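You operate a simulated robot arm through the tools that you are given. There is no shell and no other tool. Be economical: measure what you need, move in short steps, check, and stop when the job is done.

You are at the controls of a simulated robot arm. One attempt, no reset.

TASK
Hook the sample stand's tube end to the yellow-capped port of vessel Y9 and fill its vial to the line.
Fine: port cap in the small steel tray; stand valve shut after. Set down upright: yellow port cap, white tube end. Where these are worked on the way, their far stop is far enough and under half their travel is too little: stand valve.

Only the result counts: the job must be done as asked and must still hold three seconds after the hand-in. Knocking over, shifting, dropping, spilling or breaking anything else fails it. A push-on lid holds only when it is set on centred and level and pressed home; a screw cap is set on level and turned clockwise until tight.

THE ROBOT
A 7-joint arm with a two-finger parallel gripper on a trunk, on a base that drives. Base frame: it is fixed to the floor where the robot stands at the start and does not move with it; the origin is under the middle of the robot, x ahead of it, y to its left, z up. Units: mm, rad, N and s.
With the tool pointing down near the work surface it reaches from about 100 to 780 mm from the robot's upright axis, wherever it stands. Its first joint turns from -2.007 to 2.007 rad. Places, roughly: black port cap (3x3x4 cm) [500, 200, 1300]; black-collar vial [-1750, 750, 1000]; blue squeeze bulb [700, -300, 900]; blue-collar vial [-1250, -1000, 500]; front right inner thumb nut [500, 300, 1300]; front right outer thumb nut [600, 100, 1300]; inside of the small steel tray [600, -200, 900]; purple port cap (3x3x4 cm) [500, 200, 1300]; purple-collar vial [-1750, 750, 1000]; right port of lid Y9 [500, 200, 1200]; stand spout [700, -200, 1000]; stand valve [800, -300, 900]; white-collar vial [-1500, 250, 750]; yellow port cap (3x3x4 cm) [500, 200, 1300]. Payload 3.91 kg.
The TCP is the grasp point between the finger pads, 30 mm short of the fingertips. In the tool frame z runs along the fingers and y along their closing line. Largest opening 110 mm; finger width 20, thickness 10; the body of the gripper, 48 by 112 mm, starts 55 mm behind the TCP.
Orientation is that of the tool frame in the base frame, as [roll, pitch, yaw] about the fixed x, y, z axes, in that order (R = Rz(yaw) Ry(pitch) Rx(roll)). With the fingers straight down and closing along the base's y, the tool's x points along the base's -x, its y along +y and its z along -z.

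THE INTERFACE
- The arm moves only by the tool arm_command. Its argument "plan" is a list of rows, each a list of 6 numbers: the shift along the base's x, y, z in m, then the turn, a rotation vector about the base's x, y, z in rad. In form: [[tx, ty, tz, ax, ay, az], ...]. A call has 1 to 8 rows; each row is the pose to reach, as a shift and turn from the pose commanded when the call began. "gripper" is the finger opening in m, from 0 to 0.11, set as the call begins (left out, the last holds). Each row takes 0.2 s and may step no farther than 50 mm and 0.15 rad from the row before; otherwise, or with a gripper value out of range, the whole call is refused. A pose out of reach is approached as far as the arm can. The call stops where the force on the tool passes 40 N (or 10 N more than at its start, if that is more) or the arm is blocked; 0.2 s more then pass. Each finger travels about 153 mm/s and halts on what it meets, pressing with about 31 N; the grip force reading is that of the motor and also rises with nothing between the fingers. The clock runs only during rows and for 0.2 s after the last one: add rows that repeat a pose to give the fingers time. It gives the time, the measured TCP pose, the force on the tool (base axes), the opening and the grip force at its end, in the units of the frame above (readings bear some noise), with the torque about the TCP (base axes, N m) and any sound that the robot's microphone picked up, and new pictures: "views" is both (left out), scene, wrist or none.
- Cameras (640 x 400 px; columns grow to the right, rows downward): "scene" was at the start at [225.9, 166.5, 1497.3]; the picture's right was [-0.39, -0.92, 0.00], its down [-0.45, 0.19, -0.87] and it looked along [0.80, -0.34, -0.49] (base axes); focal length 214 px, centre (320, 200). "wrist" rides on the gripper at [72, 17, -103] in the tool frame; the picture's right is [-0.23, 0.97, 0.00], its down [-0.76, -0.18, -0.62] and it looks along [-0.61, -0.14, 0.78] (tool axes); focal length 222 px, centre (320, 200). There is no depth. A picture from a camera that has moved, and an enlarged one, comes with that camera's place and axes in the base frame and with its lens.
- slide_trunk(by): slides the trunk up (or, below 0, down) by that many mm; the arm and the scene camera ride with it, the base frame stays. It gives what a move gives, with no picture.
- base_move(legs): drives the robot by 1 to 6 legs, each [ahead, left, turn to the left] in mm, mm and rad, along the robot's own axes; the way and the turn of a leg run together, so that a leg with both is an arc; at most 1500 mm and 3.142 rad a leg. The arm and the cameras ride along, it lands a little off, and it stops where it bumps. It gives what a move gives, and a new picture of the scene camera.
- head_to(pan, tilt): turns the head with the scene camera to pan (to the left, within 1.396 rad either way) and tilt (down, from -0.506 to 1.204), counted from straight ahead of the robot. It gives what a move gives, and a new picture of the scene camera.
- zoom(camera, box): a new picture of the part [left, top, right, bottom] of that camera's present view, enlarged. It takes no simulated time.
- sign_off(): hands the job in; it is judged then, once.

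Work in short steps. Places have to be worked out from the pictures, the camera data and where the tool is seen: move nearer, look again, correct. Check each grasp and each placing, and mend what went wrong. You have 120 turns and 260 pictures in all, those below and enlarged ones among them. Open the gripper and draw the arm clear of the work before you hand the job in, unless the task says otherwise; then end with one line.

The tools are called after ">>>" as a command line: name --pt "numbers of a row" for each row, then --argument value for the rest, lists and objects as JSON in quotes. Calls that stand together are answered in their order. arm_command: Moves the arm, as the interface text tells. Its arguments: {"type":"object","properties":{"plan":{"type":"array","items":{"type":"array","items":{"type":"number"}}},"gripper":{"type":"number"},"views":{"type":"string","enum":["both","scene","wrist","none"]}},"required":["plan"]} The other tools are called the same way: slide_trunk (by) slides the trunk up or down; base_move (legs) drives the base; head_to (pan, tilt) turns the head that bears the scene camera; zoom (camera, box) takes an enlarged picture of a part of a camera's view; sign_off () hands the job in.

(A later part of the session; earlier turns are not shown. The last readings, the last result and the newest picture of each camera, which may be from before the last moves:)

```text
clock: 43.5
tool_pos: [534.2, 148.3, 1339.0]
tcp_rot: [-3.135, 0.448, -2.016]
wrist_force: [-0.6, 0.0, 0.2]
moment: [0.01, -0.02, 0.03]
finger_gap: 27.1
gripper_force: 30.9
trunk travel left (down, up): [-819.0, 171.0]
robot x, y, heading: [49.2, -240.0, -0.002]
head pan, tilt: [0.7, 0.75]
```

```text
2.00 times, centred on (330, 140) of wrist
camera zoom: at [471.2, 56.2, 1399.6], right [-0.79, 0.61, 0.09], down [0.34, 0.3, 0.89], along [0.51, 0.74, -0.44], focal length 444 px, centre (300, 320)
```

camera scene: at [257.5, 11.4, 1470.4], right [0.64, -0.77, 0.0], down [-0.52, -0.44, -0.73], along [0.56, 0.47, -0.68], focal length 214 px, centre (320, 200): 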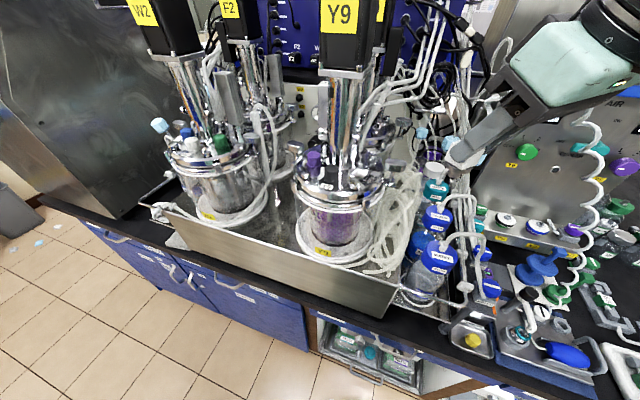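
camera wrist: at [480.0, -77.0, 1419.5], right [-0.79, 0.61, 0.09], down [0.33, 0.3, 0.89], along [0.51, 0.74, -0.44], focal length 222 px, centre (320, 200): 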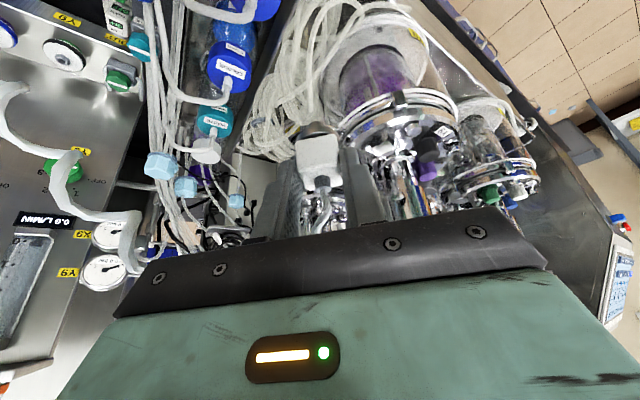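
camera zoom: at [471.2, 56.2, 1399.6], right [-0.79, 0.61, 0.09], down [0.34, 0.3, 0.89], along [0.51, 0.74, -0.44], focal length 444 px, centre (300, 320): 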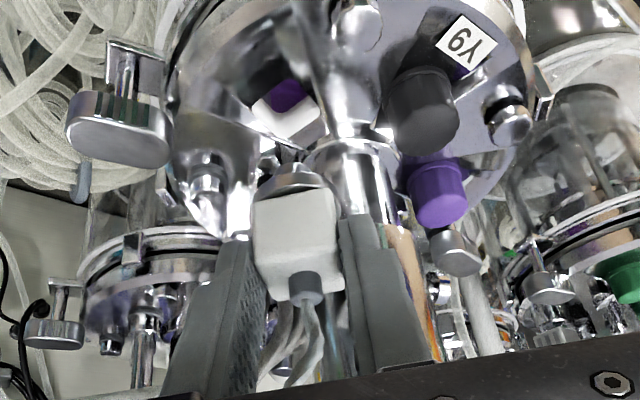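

Aligned: tube-end axis (537.3,154.8), port (537.7,155). I descend vertically in small steps.

>>> arm_command --pt "0 0 -0.01 0 0 0" --pt "0 0 -0.02 0 0 0" --pt "0 0 -0.025 0 0 0" --pt "0 0 -0.03 0 0 0" --views "none"

>>> zoom --camera "scene" --box '[310, 110, 430, 210]'

>>> zoom --camera "wrist" --box '[220, 40, 440, 240]'

```text
clock: 44.5
tool_pos: [534.8, 148.5, 1308.8]
tcp_rot: [-3.134, 0.449, -2.016]
wrist_force: [0.9, 0.1, -0.4]
moment: [0.01, -0.01, -0.02]
finger_gap: 27.1
gripper_force: 31.2
trunk travel left (down, up): [-819.0, 171.0]
robot x, y, heading: [49.5, -244.6, -0.008]
head pan, tilt: [0.7, 0.75]
```

```text
4.00 times, centred on (370, 160) of scene
camera zoom: at [257.5, 11.5, 1470.4], right [0.64, -0.77, 0.0], down [-0.52, -0.44, -0.73], along [0.56, 0.47, -0.68], focal length 858 px, centre (120, 360)
```

zoom: 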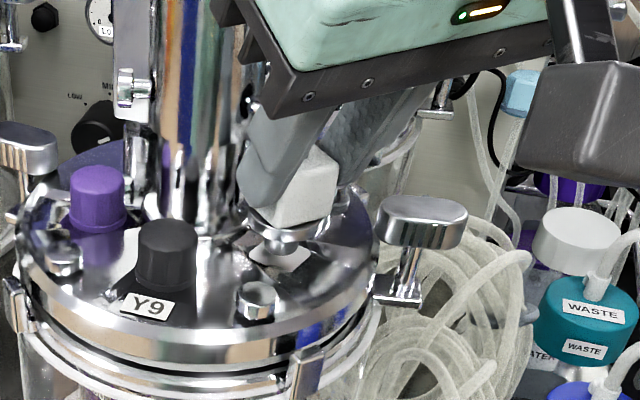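

```text
2.00 times, centred on (330, 140) of wrist
camera zoom: at [471.2, 55.7, 1369.2], right [-0.79, 0.61, 0.09], down [0.34, 0.3, 0.89], along [0.51, 0.74, -0.44], focal length 444 px, centre (300, 320)
```

zoom: 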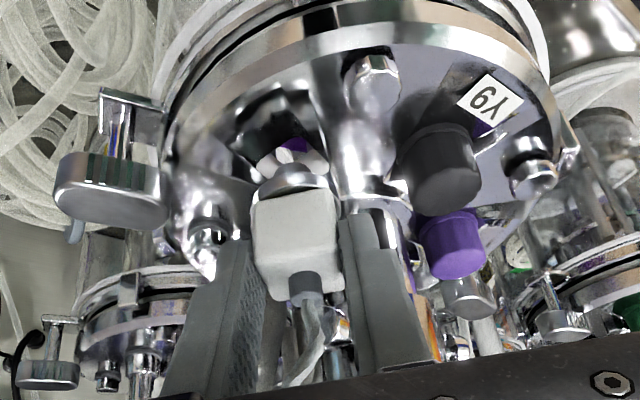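

The tip is at the hole. I continue down slowly until it seats.

>>> arm_command --pt "0 0 -0.003 0 0 0" --pt "0 0 -0.006 0 0 0" --pt "0 0 -0.009 0 0 0" --pt "0 0 -0.012 0 0 0" --views "none"

>>> zoom --camera "scene" --box '[330, 130, 410, 200]'

>>> zoom --camera "wrist" --box '[220, 40, 440, 240]'

```text
clock: 45.5
tool_pos: [534.6, 149.1, 1295.8]
tcp_rot: [-3.134, 0.449, -2.017]
wrist_force: [0.0, 0.4, 0.2]
moment: [0.0, 0.0, -0.02]
finger_gap: 26.9
gripper_force: 30.3
trunk travel left (down, up): [-819.0, 171.0]
robot x, y, heading: [53.5, -243.7, 0.0]
head pan, tilt: [0.7, 0.75]
```

```text
5.71 times, centred on (370, 165) of scene
camera zoom: at [257.5, 11.4, 1470.4], right [0.64, -0.77, 0.0], down [-0.52, -0.44, -0.73], along [0.56, 0.47, -0.68], focal length 1226 px, centre (34, 400)
```

zoom: 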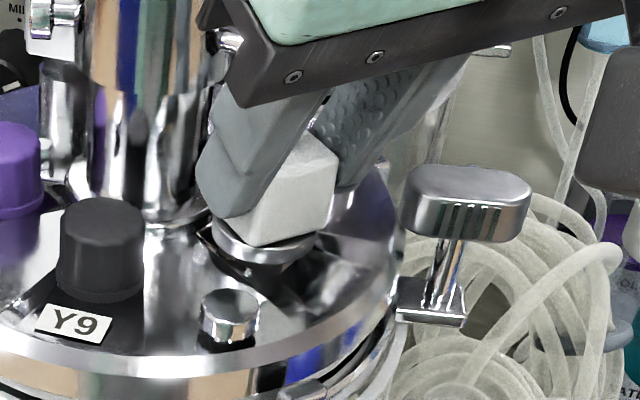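

```text
2.00 times, centred on (330, 140) of wrist
camera zoom: at [471.1, 56.1, 1357.2], right [-0.79, 0.61, 0.09], down [0.34, 0.3, 0.89], along [0.51, 0.74, -0.44], focal length 444 px, centre (300, 320)
```

zoom: 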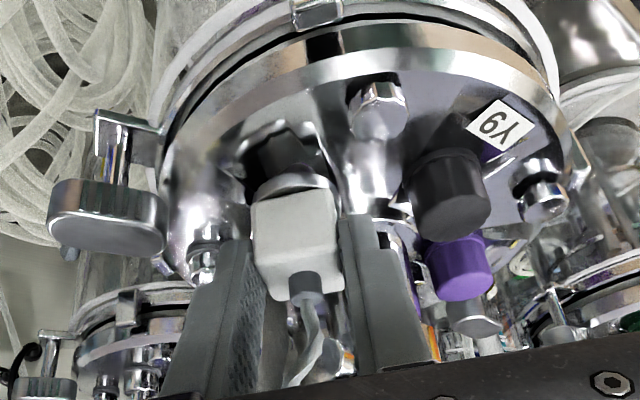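

No contact yet, flange a few mm above. Continue.

>>> arm_command --pt "0 0 -0.002 0 0 0" --pt "0 0 -0.004 0 0 0" --pt "0 0 -0.006 0 0 0" --pt "0 0 -0.008 0 0 0" --pt "0 0 -0.01 0 0 0" --views "none"

>>> zoom --camera "scene" --box '[330, 130, 410, 200]'

>>> zoom --camera "wrist" --box '[220, 40, 440, 240]'

```text
clock: 46.7
tool_pos: [535.8, 147.5, 1289.4]
tcp_rot: [-3.135, 0.455, -2.014]
wrist_force: [4.5, -1.6, 27.8]
moment: [0.25, -0.25, -0.01]
finger_gap: 27.1
gripper_force: 30.6
trunk travel left (down, up): [-819.0, 171.0]
robot x, y, heading: [52.6, -245.7, -0.002]
head pan, tilt: [0.7, 0.75]
```

```text
5.71 times, centred on (370, 165) of scene
camera zoom: at [257.0, 10.7, 1470.9], right [0.64, -0.77, 0.0], down [-0.52, -0.44, -0.73], along [0.56, 0.47, -0.68], focal length 1226 px, centre (34, 400)
```

zoom: 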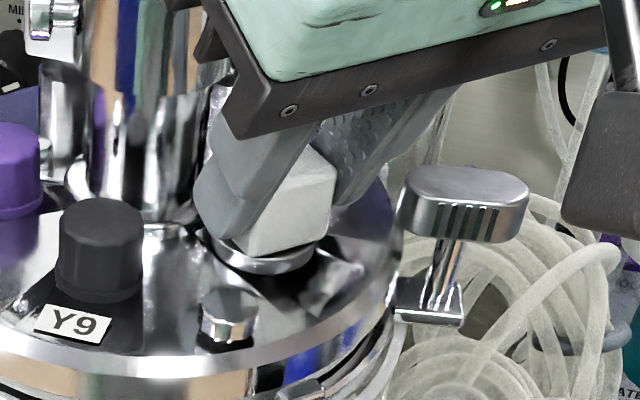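

```text
2.00 times, centred on (330, 140) of wrist
camera zoom: at [471.4, 55.6, 1349.1], right [-0.79, 0.61, 0.09], down [0.33, 0.3, 0.9], along [0.51, 0.74, -0.43], focal length 444 px, centre (300, 320)
```

zoom: 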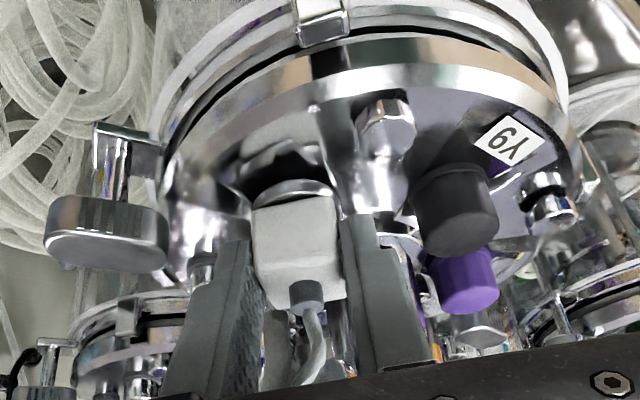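

Seat contact at 28 N with the flange on the lid. One slightly firmer press to seat it home.

>>> arm_command --pt "0 0 -0.002 0 0 0" --pt "0 0 -0.003 0 0 0" --views "none"

>>> zoom --camera "scene" --box '[330, 130, 410, 200]'

```text
clock: 47.3
tool_pos: [537.3, 147.3, 1284.7]
tcp_rot: [-3.135, 0.451, -2.014]
wrist_force: [3.6, -0.4, 26.1]
moment: [0.17, -0.27, -0.08]
finger_gap: 27.1
gripper_force: 30.3
trunk travel left (down, up): [-819.0, 171.0]
robot x, y, heading: [48.6, -247.7, -0.004]
head pan, tilt: [0.7, 0.75]
```

```text
5.71 times, centred on (370, 165) of scene
camera zoom: at [257.1, 10.8, 1470.7], right [0.64, -0.77, 0.0], down [-0.52, -0.44, -0.73], along [0.56, 0.47, -0.68], focal length 1226 px, centre (34, 400)
```

zoom: 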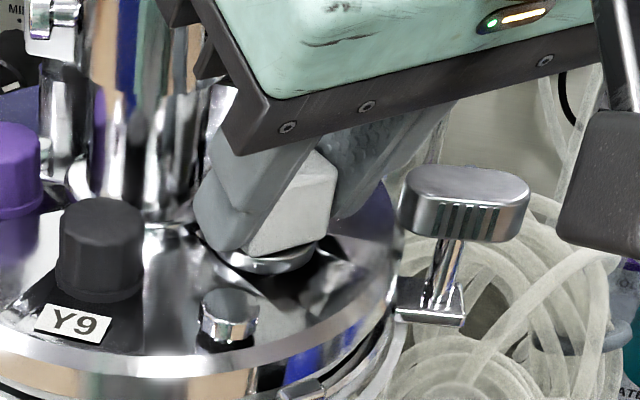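

>>> zoom --camera "wrist" --box '[220, 40, 440, 240]'

```text
2.00 times, centred on (330, 140) of wrist
camera zoom: at [471.4, 55.5, 1345.3], right [-0.79, 0.61, 0.09], down [0.33, 0.3, 0.89], along [0.51, 0.74, -0.44], focal length 444 px, centre (300, 320)
```

zoom: 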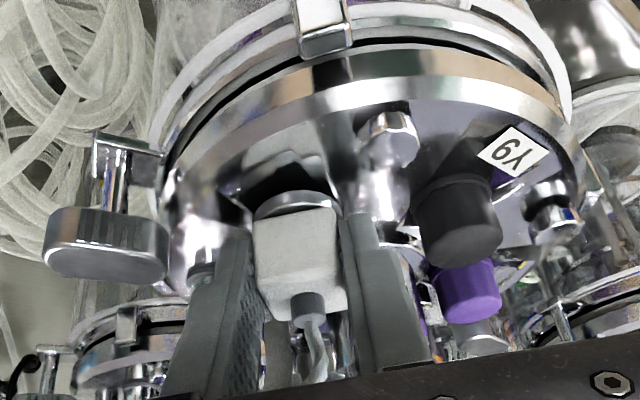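

The block slipped ~4 mm in the grip at a steady 26 N, so it is against its stop. I release and back off along the tool axis.

>>> arm_command --pt "0 0 0 0 0 0" --pt "0 0 0 0 0 0" --gripper 0.042 --views "none"

>>> arm_command --pt "-0.006 -0.012 0.027 0 0 0" --pt "-0.013 -0.027 0.063 0 0 0" --pt "-0.02 -0.05 0.09 0 0 0" --pt "-0.02 -0.09 0.1 0 0 0" --pt "-0.01 -0.135 0.1 0 0 0" --views "none"

>>> zoom --camera "scene" --box '[310, 110, 430, 210]'

>>> zoom --camera "wrist" --box '[260, 80, 440, 220]'

```text
clock: 47.9
tool_pos: [534.7, 147.2, 1282.0]
tcp_rot: [-3.136, 0.446, -2.016]
wrist_force: [-0.5, -0.9, -0.2]
moment: [-0.05, -0.02, 0.0]
finger_gap: 42.1
gripper_force: 0.0
trunk travel left (down, up): [-819.0, 171.0]
robot x, y, heading: [49.4, -241.4, -0.002]
head pan, tilt: [0.7, 0.75]
```

```text
clock: 49.1
tool_pos: [524.9, 13.1, 1384.8]
tcp_rot: [-3.138, 0.448, -2.015]
wrist_force: [0.5, -0.2, 0.3]
moment: [-0.03, -0.04, 0.0]
finger_gap: 42.1
gripper_force: 0.0
trunk travel left (down, up): [-819.0, 171.0]
robot x, y, heading: [53.5, -243.4, 0.002]
head pan, tilt: [0.7, 0.75]
```

```text
4.00 times, centred on (370, 160) of scene
camera zoom: at [257.5, 12.1, 1470.3], right [0.64, -0.77, 0.0], down [-0.52, -0.44, -0.73], along [0.56, 0.47, -0.68], focal length 858 px, centre (120, 360)
```

zoom: 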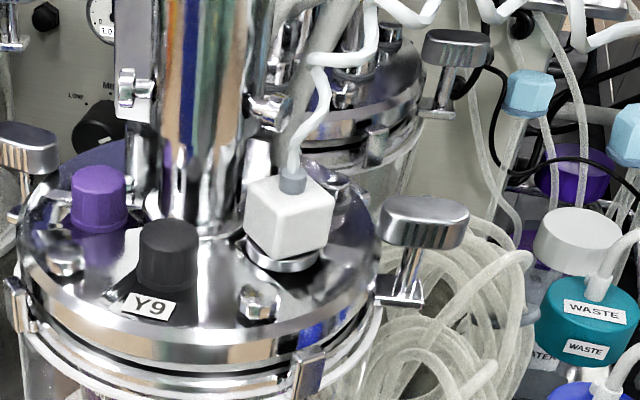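

```text
2.86 times, centred on (350, 150) of wrist
camera zoom: at [460.8, -78.2, 1444.6], right [-0.79, 0.61, 0.09], down [0.34, 0.3, 0.89], along [0.51, 0.74, -0.44], focal length 635 px, centre (234, 343)
```

zoom: 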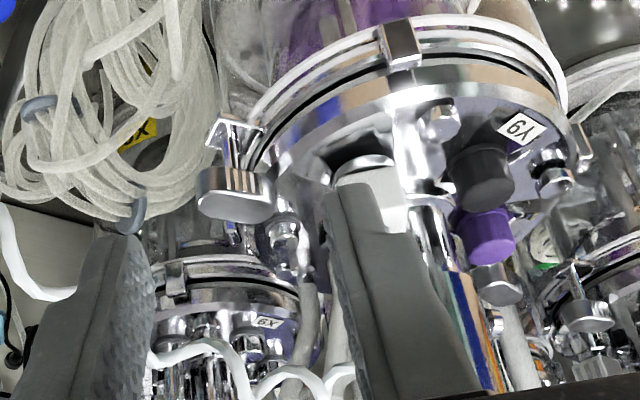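

The tube end sits on the port. I check its level with an enlarged view.

>>> zoom --camera "scene" --box '[355, 140, 415, 185]'

>>> zoom --camera "wrist" --box '[330, 110, 410, 170]'

```text
8.89 times, centred on (385, 162) of scene
camera zoom: at [257.5, 12.1, 1470.3], right [0.64, -0.77, 0.0], down [-0.52, -0.44, -0.73], along [0.56, 0.47, -0.68], focal length 1906 px, centre (-258, 533)
```

zoom: 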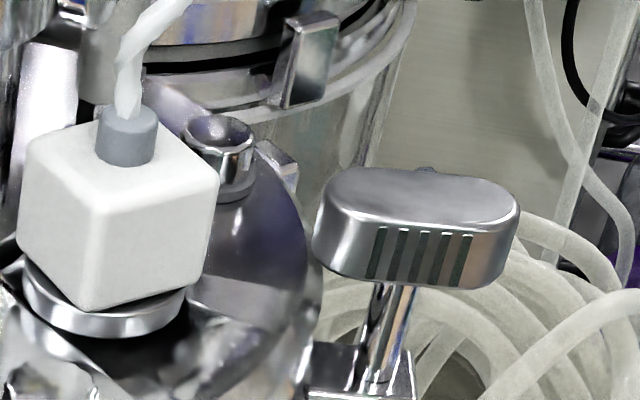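

```text
6.67 times, centred on (370, 140) of wrist
camera zoom: at [460.8, -78.2, 1444.6], right [-0.79, 0.61, 0.09], down [0.34, 0.3, 0.89], along [0.51, 0.74, -0.44], focal length 1481 px, centre (-13, 600)
```

zoom: 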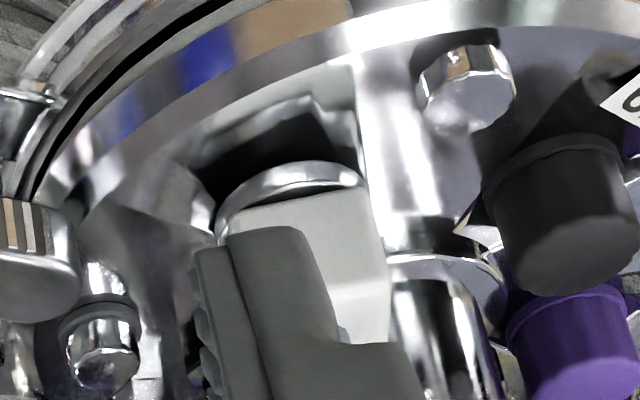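

Seated level with the flange on the port rim (~1252). Now I turn the head to the stand to inspect the valve, vial and coil path.

>>> head_to --pan -0.3 --tilt 0.9

>>> zoom --camera "scene" --box '[270, 120, 390, 210]'

>>> zoom --camera "scene" --box '[315, 145, 375, 190]'

```text
clock: 50.4
tool_pos: [524.7, 13.6, 1384.5]
tcp_rot: [-3.136, 0.448, -2.016]
wrist_force: [-0.2, -0.2, -0.3]
moment: [-0.01, 0.0, 0.03]
finger_gap: 41.5
gripper_force: 0.0
trunk travel left (down, up): [-819.0, 171.0]
robot x, y, heading: [50.5, -243.0, -0.001]
head pan, tilt: [-0.3, 0.901]
camera scene: at [266.2, -64.2, 1458.5], right [-0.3, -0.96, 0.0], down [-0.75, 0.23, -0.62], along [0.59, -0.18, -0.78], focal length 214 px, centre (320, 200)
```

scene: 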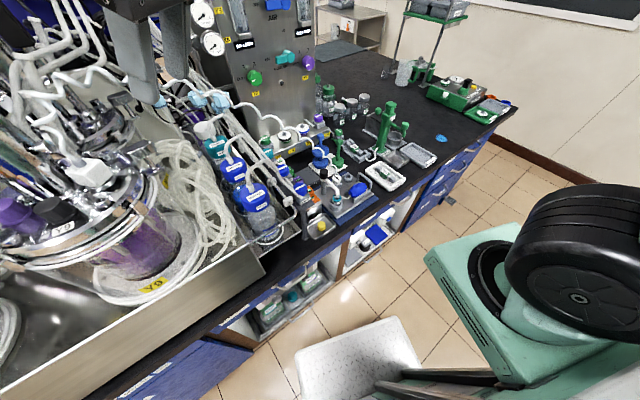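

```text
4.44 times, centred on (330, 165) of scene
camera zoom: at [266.2, -64.2, 1458.5], right [-0.3, -0.96, 0.0], down [-0.75, 0.23, -0.62], along [0.59, -0.18, -0.78], focal length 953 px, centre (276, 356)
```

zoom: 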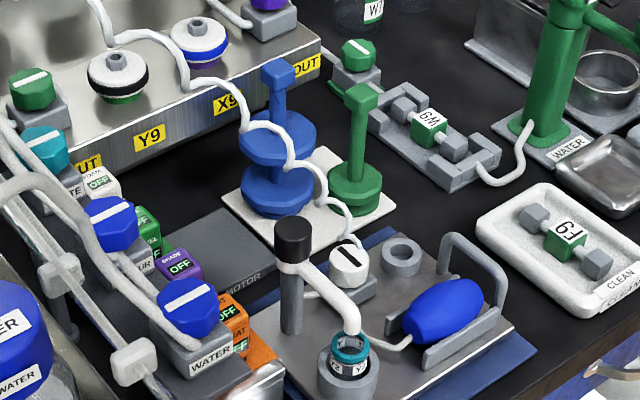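

```text
8.89 times, centred on (345, 168) of scene
camera zoom: at [266.2, -64.2, 1458.5], right [-0.3, -0.96, 0.0], down [-0.75, 0.23, -0.62], along [0.59, -0.18, -0.78], focal length 1906 px, centre (98, 489)
```

zoom: 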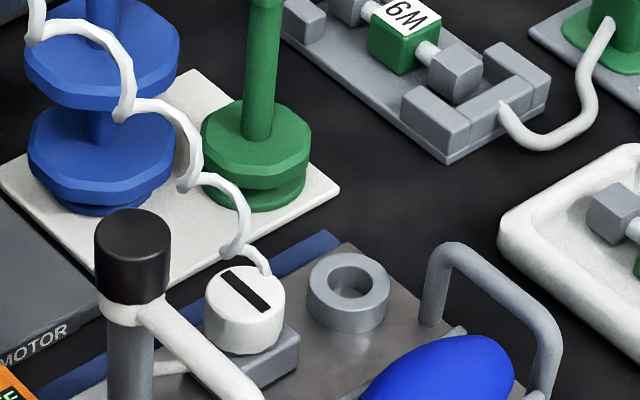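

Knob top ≈(759,-276,912), post at (736,-222) top 978. I'll grip the knob with the hand leaning away from the post, so I move to a pre-grasp above it, keeping the present tilt and yaw (start of a counterclockwise sweep).

>>> arm_command --pt "0.012 -0.045 -0.007 0 0 0" --pt "0.025 -0.09 -0.014 0 0 0" --pt "0.038 -0.135 -0.021 0 0 0" --pt "0.052 -0.18 -0.028 0 0 0" --pt "0.066 -0.225 -0.035 0 0 0" --pt "0.08 -0.27 -0.042 0 0 0" --pt "0.095 -0.315 -0.05 0 0 0" --views "none" --gripper 0.06

>>> arm_command --pt "0.016 -0.003 -0.045 0 0 0" --pt "0.032 -0.006 -0.09 0 0 0" --pt "0.05 -0.01 -0.135 0 0 0" --pt "0.068 -0.014 -0.18 0 0 0" --pt "0.086 -0.018 -0.225 0 0 0" --pt "0.104 -0.021 -0.27 0 0 0" --pt "0.116 -0.023 -0.31 0 0 0"

>>> zoom --camera "wrist" --box '[220, 40, 440, 240]'

>>> zoom --camera "scene" --box '[290, 120, 380, 190]'

```text
clock: 52.0
tool_pos: [620.2, -302.4, 1334.2]
tcp_rot: [-3.136, 0.449, -2.014]
wrist_force: [0.4, 0.3, -0.1]
moment: [-0.01, -0.03, -0.01]
finger_gap: 60.1
gripper_force: 0.0
trunk travel left (down, up): [-819.0, 171.0]
robot x, y, heading: [51.3, -242.5, 0.001]
head pan, tilt: [-0.3, 0.901]
```

```text
clock: 53.6
tool_pos: [735.4, -325.1, 1024.1]
tcp_rot: [-3.136, 0.449, -2.015]
wrist_force: [0.5, -0.4, -0.4]
moment: [-0.03, -0.03, -0.02]
finger_gap: 59.8
gripper_force: 0.2
trunk travel left (down, up): [-819.0, 171.0]
robot x, y, heading: [49.3, -242.5, 0.0]
head pan, tilt: [-0.3, 0.901]
camera scene: at [265.6, -63.9, 1458.6], right [-0.3, -0.95, 0.0], down [-0.75, 0.23, -0.62], along [0.59, -0.18, -0.78], focal length 214 px, centre (320, 200)
camera wrist: at [671.6, -417.6, 1084.5], right [-0.79, 0.61, 0.09], down [0.33, 0.3, 0.89], along [0.51, 0.74, -0.44], focal length 222 px, centre (320, 200)
```

scene: 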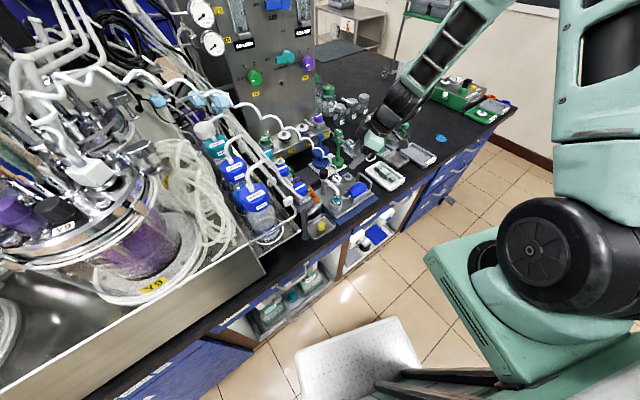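
wrist: 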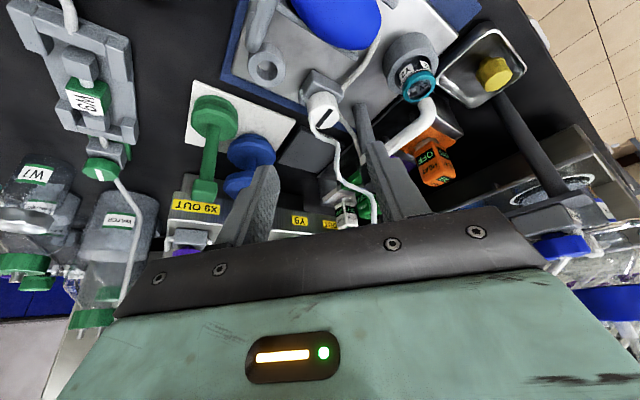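

```text
2.00 times, centred on (330, 140) of wrist
camera zoom: at [671.6, -417.6, 1084.5], right [-0.79, 0.61, 0.09], down [0.33, 0.3, 0.89], along [0.51, 0.74, -0.44], focal length 444 px, centre (300, 320)
```

zoom: 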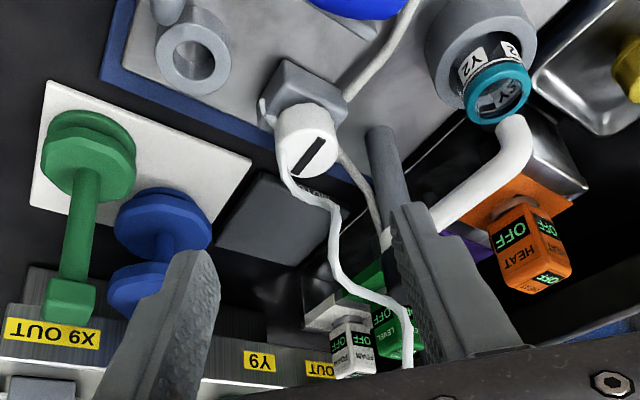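

```text
5.71 times, centred on (335, 155) of scene
camera zoom: at [265.6, -63.9, 1458.6], right [-0.3, -0.95, 0.0], down [-0.75, 0.23, -0.62], along [0.59, -0.18, -0.78], focal length 1226 px, centre (234, 457)
```

zoom: 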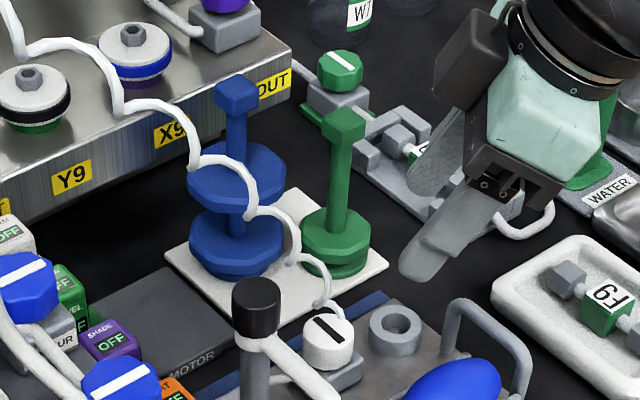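

Knob top now triangulates to (752,-274,916). I descend along the tool axis with a 48 mm opening to TCP (748,-282,929).

>>> arm_command --pt "0.005 0.02 -0.04 0 0 0" --pt "0.009 0.034 -0.07 0 0 0" --pt "0.0125 0.043 -0.094 0 0 0" --gripper 0.048 --views "none"

>>> zoom --camera "wrist" --box '[220, 40, 440, 240]'

>>> zoom --camera "scene" --box '[300, 130, 370, 185]'

```text
clock: 54.4
tool_pos: [749.2, -281.3, 929.6]
tcp_rot: [-3.135, 0.447, -2.017]
wrist_force: [-0.1, -0.9, 0.0]
moment: [-0.01, -0.01, -0.06]
finger_gap: 47.7
gripper_force: 0.1
trunk travel left (down, up): [-819.0, 171.0]
robot x, y, heading: [50.2, -239.9, -0.001]
head pan, tilt: [-0.3, 0.901]
```

```text
2.00 times, centred on (330, 140) of wrist
camera zoom: at [685.0, -373.9, 989.2], right [-0.79, 0.61, 0.09], down [0.33, 0.3, 0.89], along [0.51, 0.74, -0.44], focal length 444 px, centre (300, 320)
```

zoom: 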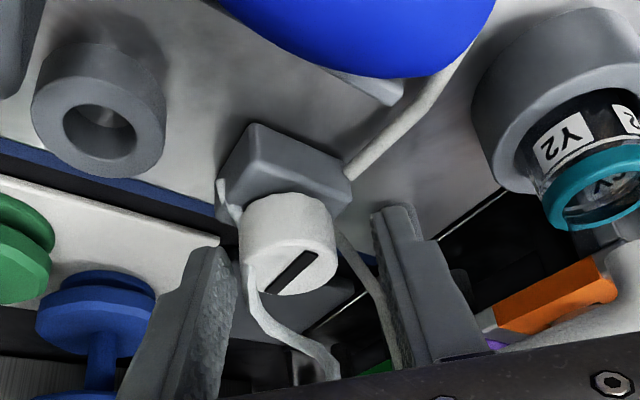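

```text
7.27 times, centred on (335, 158) of scene
camera zoom: at [265.9, -64.4, 1458.6], right [-0.3, -0.95, 0.0], down [-0.75, 0.23, -0.62], along [0.59, -0.18, -0.78], focal length 1560 px, centre (211, 509)
```

zoom: 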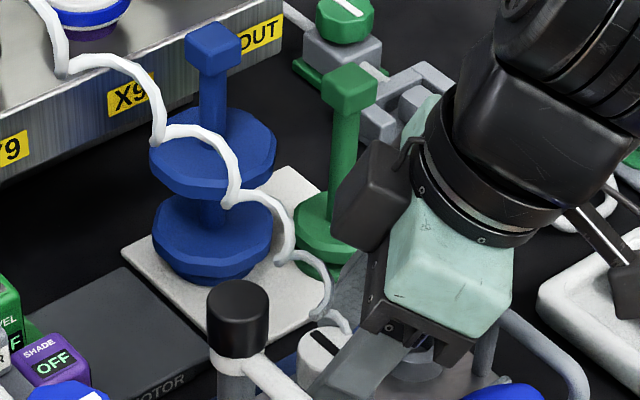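

Knob lies between the pads, about 3 mm off-centre. I shift, lower 3 mm and close.

>>> arm_command --pt "0.003 -0.001 -0.003 0 0 0" --pt "0.003 -0.001 -0.003 0 0 0" --views "none"

>>> arm_command --pt "0 0 0 0 0 0" --pt "0 0 0 0 0 0" --gripper 0.0 --views "none"

>>> zoom --camera "wrist" --box '[220, 40, 440, 240]'

```text
clock: 55.0
tool_pos: [752.1, -282.9, 926.2]
tcp_rot: [-3.134, 0.449, -2.014]
wrist_force: [0.8, 1.1, 0.0]
moment: [-0.01, -0.01, 0.0]
finger_gap: 47.9
gripper_force: 0.1
trunk travel left (down, up): [-819.0, 171.0]
robot x, y, heading: [51.7, -248.2, -0.003]
head pan, tilt: [-0.3, 0.901]
```

```text
clock: 55.6
tool_pos: [751.8, -282.0, 926.4]
tcp_rot: [-3.135, 0.449, -2.015]
wrist_force: [3.7, 0.4, 0.0]
moment: [0.07, 0.08, 0.0]
finger_gap: 30.9
gripper_force: 31.0
trunk travel left (down, up): [-819.0, 171.0]
robot x, y, heading: [52.5, -244.6, 0.002]
head pan, tilt: [-0.3, 0.901]
```

```text
2.00 times, centred on (330, 140) of wrist
camera zoom: at [688.6, -375.2, 986.6], right [-0.79, 0.61, 0.09], down [0.34, 0.3, 0.89], along [0.51, 0.74, -0.44], focal length 444 px, centre (300, 320)
```

zoom: 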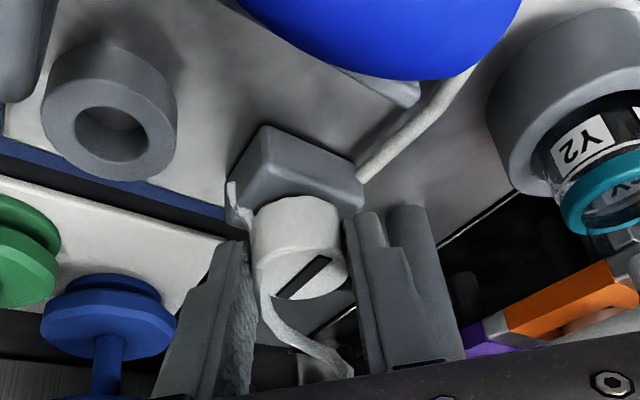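

Knob gripped (30.9 mm). I turn it counterclockwise 0.36 rad about its axis and watch the torque.

>>> arm_command --pt "0.00084 -0.00033 0 0 0 0.12" --pt "0.0017 -0.00057 0 0 0 0.24" --pt "0.0026 -0.0007 0 0 0 0.36" --views "none"

>>> zoom --camera "wrist" --box '[220, 40, 440, 240]'

```text
clock: 56.4
tool_pos: [754.5, -283.5, 926.4]
tcp_rot: [-3.133, 0.449, -1.654]
wrist_force: [3.8, -1.1, -0.5]
moment: [0.21, -0.06, -0.03]
finger_gap: 30.8
gripper_force: 31.1
trunk travel left (down, up): [-819.0, 171.0]
robot x, y, heading: [54.1, -244.5, -0.003]
head pan, tilt: [-0.3, 0.901]
```

```text
2.00 times, centred on (330, 140) of wrist
camera zoom: at [727.7, -392.4, 986.8], right [-0.95, 0.29, 0.09], down [0.21, 0.4, 0.89], along [0.22, 0.87, -0.44], focal length 444 px, centre (300, 320)
```

zoom: 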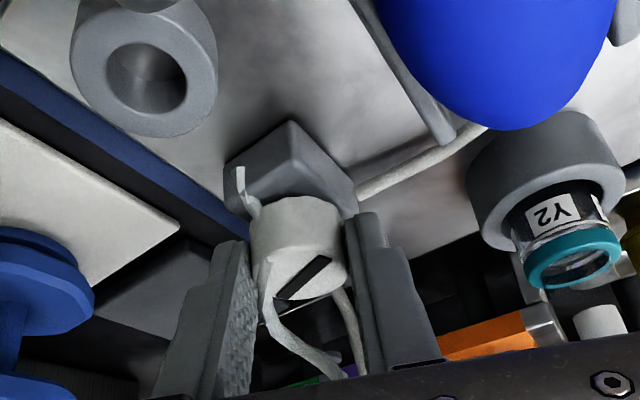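

The knob turns with the hand (bar fixed in the view, torque small). I continue another 0.7 rad.

>>> arm_command --pt "0.00105 0 0 0 0 0.14" --pt "0.0021 0.0001 0 0 0 0.28" --pt "0.0031 0.0004 0 0 0 0.42" --pt "0.0041 0.0008 0 0 0 0.56" --pt "0.005 0.0014 0 0 0 0.7" --views "none"

>>> zoom --camera "wrist" --box '[220, 40, 440, 240]'

>>> zoom --camera "scene" --box '[300, 130, 370, 185]'

```text
clock: 57.6
tool_pos: [759.8, -282.5, 927.6]
tcp_rot: [-3.134, 0.448, -0.952]
wrist_force: [2.3, 4.4, 0.7]
moment: [-0.25, -0.25, -0.03]
finger_gap: 30.7
gripper_force: 30.9
trunk travel left (down, up): [-819.0, 171.0]
robot x, y, heading: [50.8, -246.0, -0.008]
head pan, tilt: [-0.3, 0.901]
```

```text
2.00 times, centred on (330, 140) of wrist
camera zoom: at [808.5, -382.4, 987.1], right [-0.91, -0.4, 0.09], down [-0.1, 0.44, 0.89], along [-0.39, 0.81, -0.44], focal length 444 px, centre (300, 320)
```

zoom: 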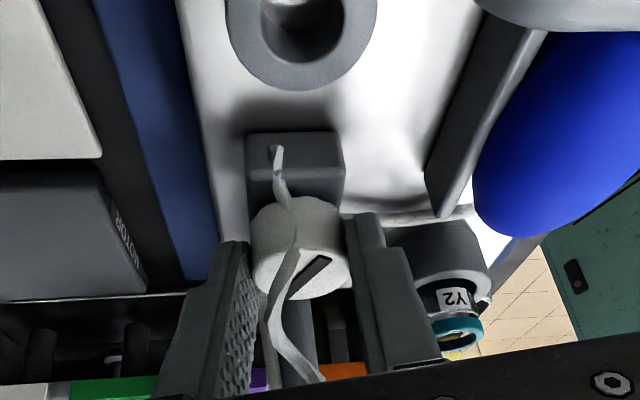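

```text
7.27 times, centred on (335, 158) of scene
camera zoom: at [266.5, -64.1, 1458.4], right [-0.3, -0.95, 0.0], down [-0.75, 0.23, -0.62], along [0.59, -0.18, -0.78], focal length 1560 px, centre (211, 509)
```

zoom: 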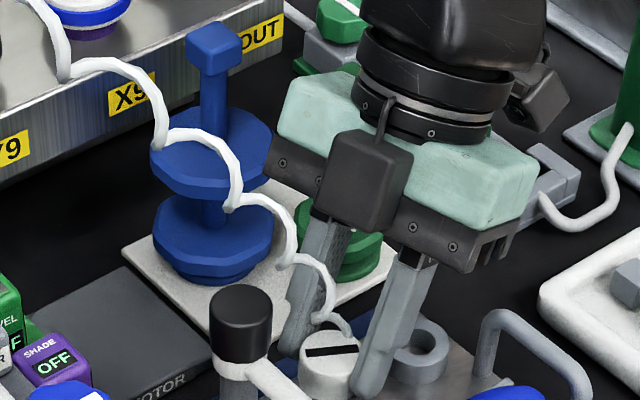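

Still free. Continue another 0.55 rad, watching torque.

>>> arm_command --pt "0.0008 0.0007 0 0 0 0.14" --pt "0.0015 0.0014 0 0 0 0.28" --pt "0.0021 0.0023 0 0 0 0.42" --pt "0.00255 0.0032 0 0 0 0.55" --views "none"

>>> zoom --camera "wrist" --box '[220, 40, 440, 240]'

>>> zoom --camera "scene" --box '[300, 130, 370, 185]'

```text
clock: 58.6
tool_pos: [761.6, -279.2, 926.0]
tcp_rot: [-3.136, 0.451, -0.404]
wrist_force: [-1.3, 2.6, 0.1]
moment: [-0.34, 0.07, -0.46]
finger_gap: 30.9
gripper_force: 31.1
trunk travel left (down, up): [-819.0, 171.0]
robot x, y, heading: [51.8, -237.9, -0.0]
head pan, tilt: [-0.3, 0.901]
```

```text
2.00 times, centred on (330, 140) of wrist
camera zoom: at [855.3, -338.6, 986.5], right [-0.57, -0.81, 0.09], down [-0.31, 0.32, 0.89], along [-0.76, 0.48, -0.44], focal length 444 px, centre (300, 320)
```

zoom: 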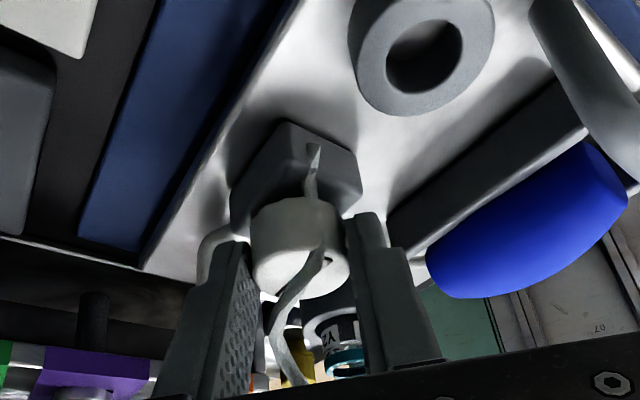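

```text
7.27 times, centred on (335, 158) of scene
camera zoom: at [266.3, -64.3, 1458.4], right [-0.3, -0.95, 0.0], down [-0.75, 0.23, -0.62], along [0.59, -0.18, -0.78], focal length 1560 px, centre (211, 509)
```

zoom: 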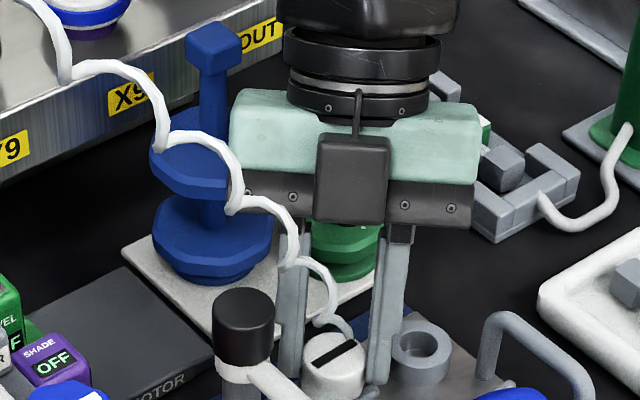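

Torque rose to 0.46 Nm and the bar now points along the bench: ~90° turned, far stop reached. I release and back out upward.

>>> arm_command --pt "0 0 0 0 0 0" --pt "0 0 0 0 0 0" --gripper 0.048 --views "none"

>>> arm_command --pt "0.008 -0.003 0.035 0 0 0" --pt "0.008 -0.005 0.08 0 0 0" --pt "0 -0.01 0.12 0 0 -0.14" --pt "-0.01 -0.02 0.16 0 0 -0.28" --pt "-0.02 -0.04 0.18 0 0 -0.42" --pt "-0.03 -0.06 0.18 0 0 -0.56" --pt "-0.04 -0.08 0.18 0 0 -0.7" --pt "-0.05 -0.1 0.18 0 0 -0.84" --views "none"

>>> zoom --camera "scene" --box '[300, 130, 390, 200]'

>>> zoom --camera "wrist" --box '[200, 0, 440, 200]'

```text
clock: 59.2
tool_pos: [762.9, -278.4, 926.5]
tcp_rot: [-3.135, 0.45, -0.405]
wrist_force: [-0.8, 0.1, 0.4]
moment: [0.02, 0.0, 0.02]
finger_gap: 48.1
gripper_force: 0.1
trunk travel left (down, up): [-819.0, 171.0]
robot x, y, heading: [52.3, -243.0, 0.001]
head pan, tilt: [-0.3, 0.901]
```

```text
clock: 61.0
tool_pos: [710.9, -378.8, 1106.5]
tcp_rot: [-3.136, 0.448, -1.249]
wrist_force: [1.1, 0.2, 0.0]
moment: [0.01, 0.04, 0.03]
finger_gap: 48.0
gripper_force: 0.1
trunk travel left (down, up): [-819.0, 171.0]
robot x, y, heading: [51.0, -243.0, -0.0]
head pan, tilt: [-0.3, 0.901]
```

```text
5.71 times, centred on (345, 165) of scene
camera zoom: at [266.4, -64.0, 1458.4], right [-0.3, -0.96, 0.0], down [-0.75, 0.23, -0.62], along [0.59, -0.18, -0.78], focal length 1226 px, centre (177, 400)
```

zoom: 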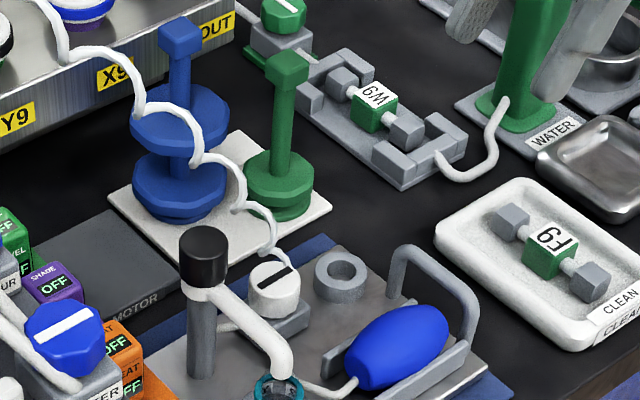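

```text
2.00 times, centred on (320, 100) of wrist
camera zoom: at [729.2, -489.3, 1167.3], right [-0.99, -0.11, 0.09], down [0.03, 0.45, 0.89], along [-0.14, 0.89, -0.44], focal length 444 px, centre (320, 400)
```

zoom: 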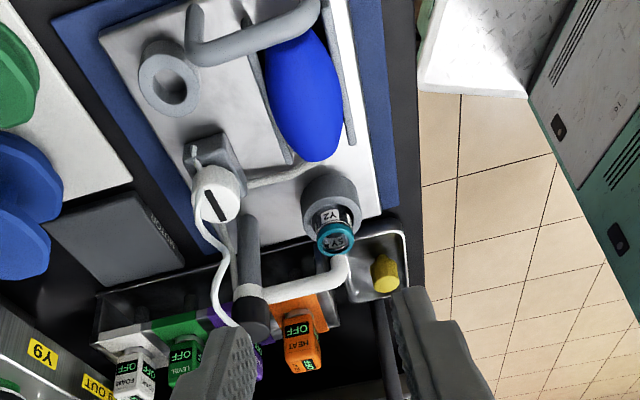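

Valve bar now lies along the flow line. Before squeezing, I take a baseline close-up of the vial.

>>> zoom --camera "wrist" --box '[340, 80, 400, 130]'

>>> zoom --camera "scene" --box '[325, 175, 365, 205]'

```text
8.00 times, centred on (370, 105) of wrist
camera zoom: at [729.2, -489.3, 1167.3], right [-0.99, -0.11, 0.09], down [0.03, 0.45, 0.89], along [-0.14, 0.89, -0.44], focal length 1777 px, centre (-80, 960)
```

zoom: 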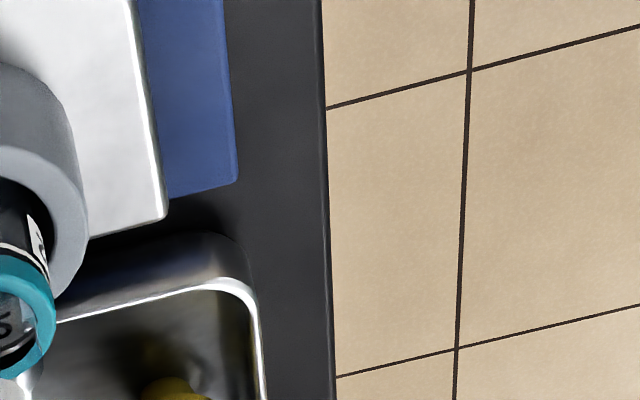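

```text
13.33 times, centred on (345, 190) of scene
camera zoom: at [266.4, -64.0, 1458.4], right [-0.3, -0.96, 0.0], down [-0.75, 0.23, -0.62], along [0.59, -0.18, -0.78], focal length 2860 px, centre (-13, 333)
```

zoom: 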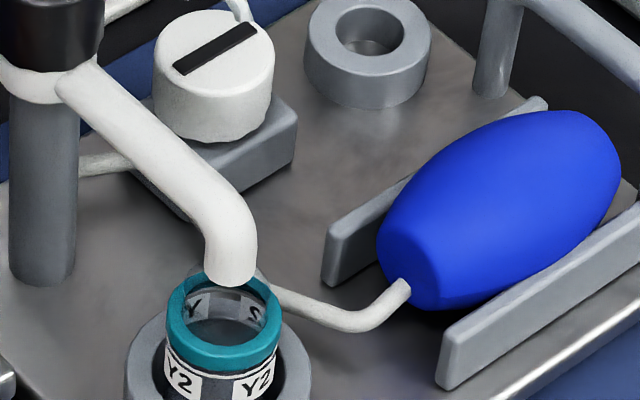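

>>> zoom --camera "scene" --box '[325, 188, 357, 212]'

```text
16.00 times, centred on (341, 200) of scene
camera zoom: at [266.4, -64.0, 1458.4], right [-0.3, -0.96, 0.0], down [-0.75, 0.23, -0.62], along [0.59, -0.18, -0.78], focal length 3432 px, centre (-16, 200)
```

zoom: 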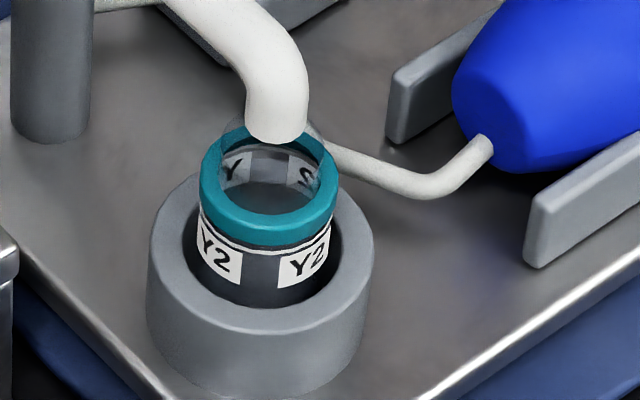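

The white fill line sits just under the teal collar; the vial is empty. I go to the bulb: pre-grasp above it first.

>>> arm_command --pt "0 -0.001 -0.045 0 0 -0.026" --pt "0.001 -0.002 -0.09 0 0 -0.026" --pt "0.001 -0.003 -0.108 0 0 -0.026" --gripper 0.064 --views "none"

>>> zoom --camera "wrist" --box '[220, 20, 440, 220]'

>>> zoom --camera "scene" --box '[320, 140, 400, 210]'

```text
clock: 61.8
tool_pos: [712.5, -382.6, 998.4]
tcp_rot: [-3.135, 0.45, -1.271]
wrist_force: [0.2, 0.4, -0.8]
moment: [-0.03, -0.02, 0.0]
finger_gap: 64.1
gripper_force: 0.1
trunk travel left (down, up): [-819.0, 171.0]
robot x, y, heading: [53.2, -242.0, -0.001]
head pan, tilt: [-0.3, 0.901]
```

```text
2.00 times, centred on (330, 120) of wrist
camera zoom: at [727.5, -492.7, 1058.7], right [-0.99, -0.09, 0.09], down [0.04, 0.45, 0.89], along [-0.12, 0.89, -0.44], focal length 444 px, centre (300, 360)
```

zoom: 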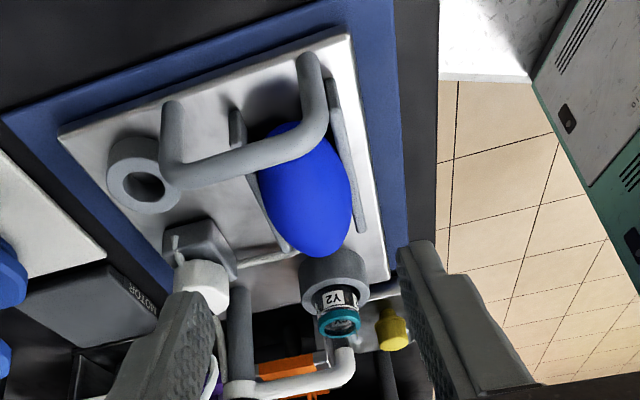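

```text
5.71 times, centred on (360, 175) of scene
camera zoom: at [266.0, -64.3, 1458.6], right [-0.3, -0.95, 0.0], down [-0.75, 0.23, -0.62], along [0.59, -0.18, -0.78], focal length 1226 px, centre (91, 343)
```

zoom: 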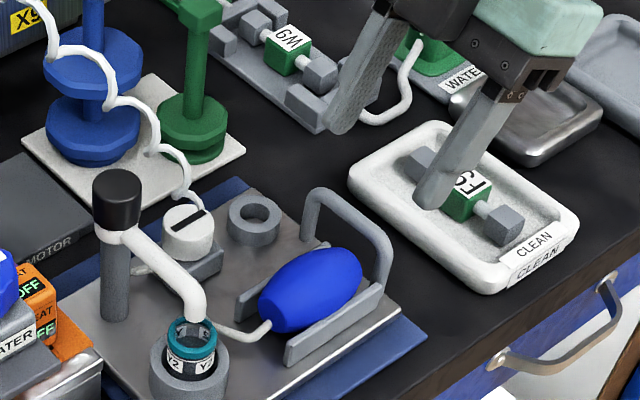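

Bulb centre ≈(694,-336,891). I move in to TCP (695,-341,926).

>>> arm_command --pt "-0.007 0.018 -0.03 0 0 0" --pt "-0.013 0.032 -0.055 0 0 0" --pt "-0.017 0.042 -0.072 0 0 0" --views "none"

>>> zoom --camera "wrist" --box '[220, 20, 440, 220]'

>>> zoom --camera "scene" --box '[320, 140, 400, 210]'

```text
clock: 62.6
tool_pos: [694.5, -339.6, 925.9]
tcp_rot: [-3.135, 0.45, -1.272]
wrist_force: [0.3, -0.4, 0.4]
moment: [0.0, -0.02, 0.0]
finger_gap: 63.9
gripper_force: 0.1
trunk travel left (down, up): [-819.0, 171.0]
robot x, y, heading: [49.1, -243.1, -0.004]
head pan, tilt: [-0.3, 0.901]
```

```text
2.00 times, centred on (330, 120) of wrist
camera zoom: at [710.1, -449.9, 986.8], right [-0.99, -0.09, 0.09], down [0.04, 0.45, 0.89], along [-0.12, 0.89, -0.44], focal length 444 px, centre (300, 360)
```

zoom: 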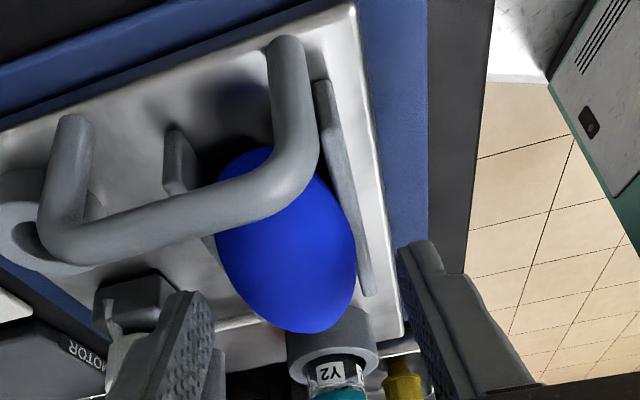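

```text
5.71 times, centred on (360, 175) of scene
camera zoom: at [266.0, -64.5, 1458.6], right [-0.3, -0.95, 0.0], down [-0.75, 0.23, -0.62], along [0.59, -0.18, -0.78], focal length 1226 px, centre (91, 343)
```

zoom: 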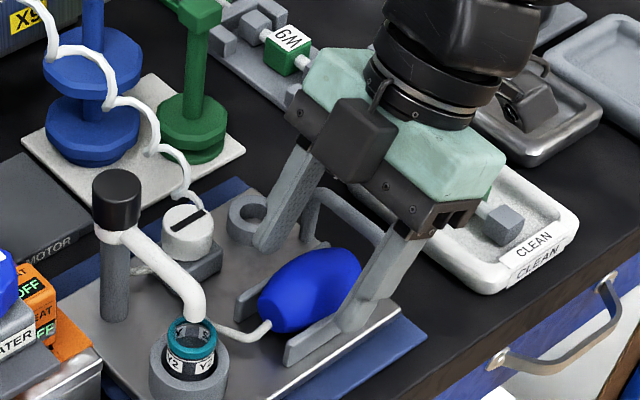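

Fingers straddle the bulb. I squeeze to 20 mm.

>>> arm_command --pt "0 0 0 0 0 0" --pt "0 0 0 0 0 0" --gripper 0.02 --views "none"

>>> zoom --camera "scene" --box '[320, 150, 400, 210]'

>>> zoom --camera "wrist" --box '[220, 20, 440, 220]'

```text
clock: 63.2
tool_pos: [695.4, -338.9, 926.9]
tcp_rot: [-3.136, 0.449, -1.267]
wrist_force: [1.6, 0.4, 0.4]
moment: [-0.16, 0.1, 0.82]
finger_gap: 34.2
gripper_force: 31.3
trunk travel left (down, up): [-819.0, 171.0]
robot x, y, heading: [49.2, -241.8, -0.004]
head pan, tilt: [-0.3, 0.901]
```

```text
6.67 times, centred on (360, 180) of scene
camera zoom: at [266.3, -64.3, 1458.5], right [-0.3, -0.95, 0.0], down [-0.75, 0.23, -0.62], along [0.59, -0.18, -0.78], focal length 1430 px, centre (53, 333)
```

zoom: 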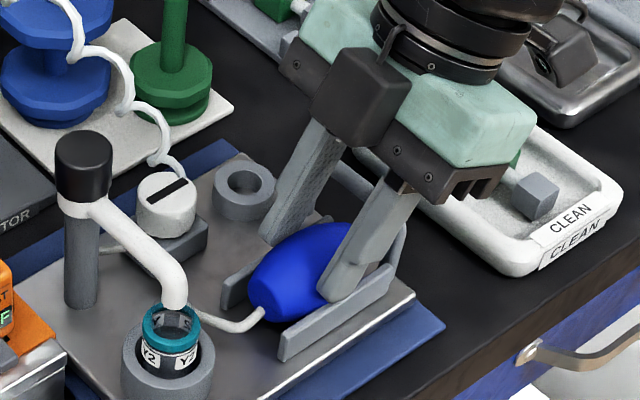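

```text
2.00 times, centred on (330, 120) of wrist
camera zoom: at [710.7, -449.7, 986.9], right [-0.99, -0.09, 0.09], down [0.04, 0.45, 0.89], along [-0.12, 0.89, -0.44], focal length 444 px, centre (300, 360)
```

zoom: 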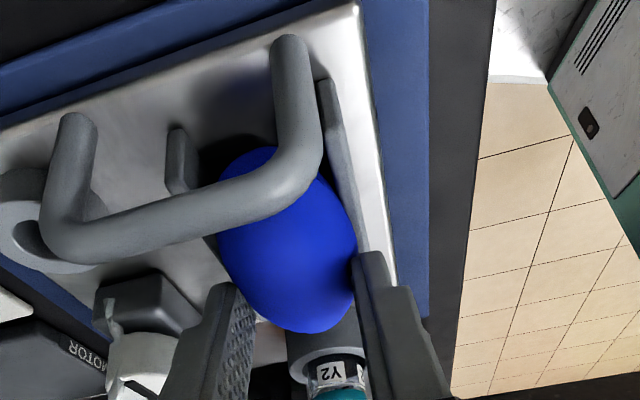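

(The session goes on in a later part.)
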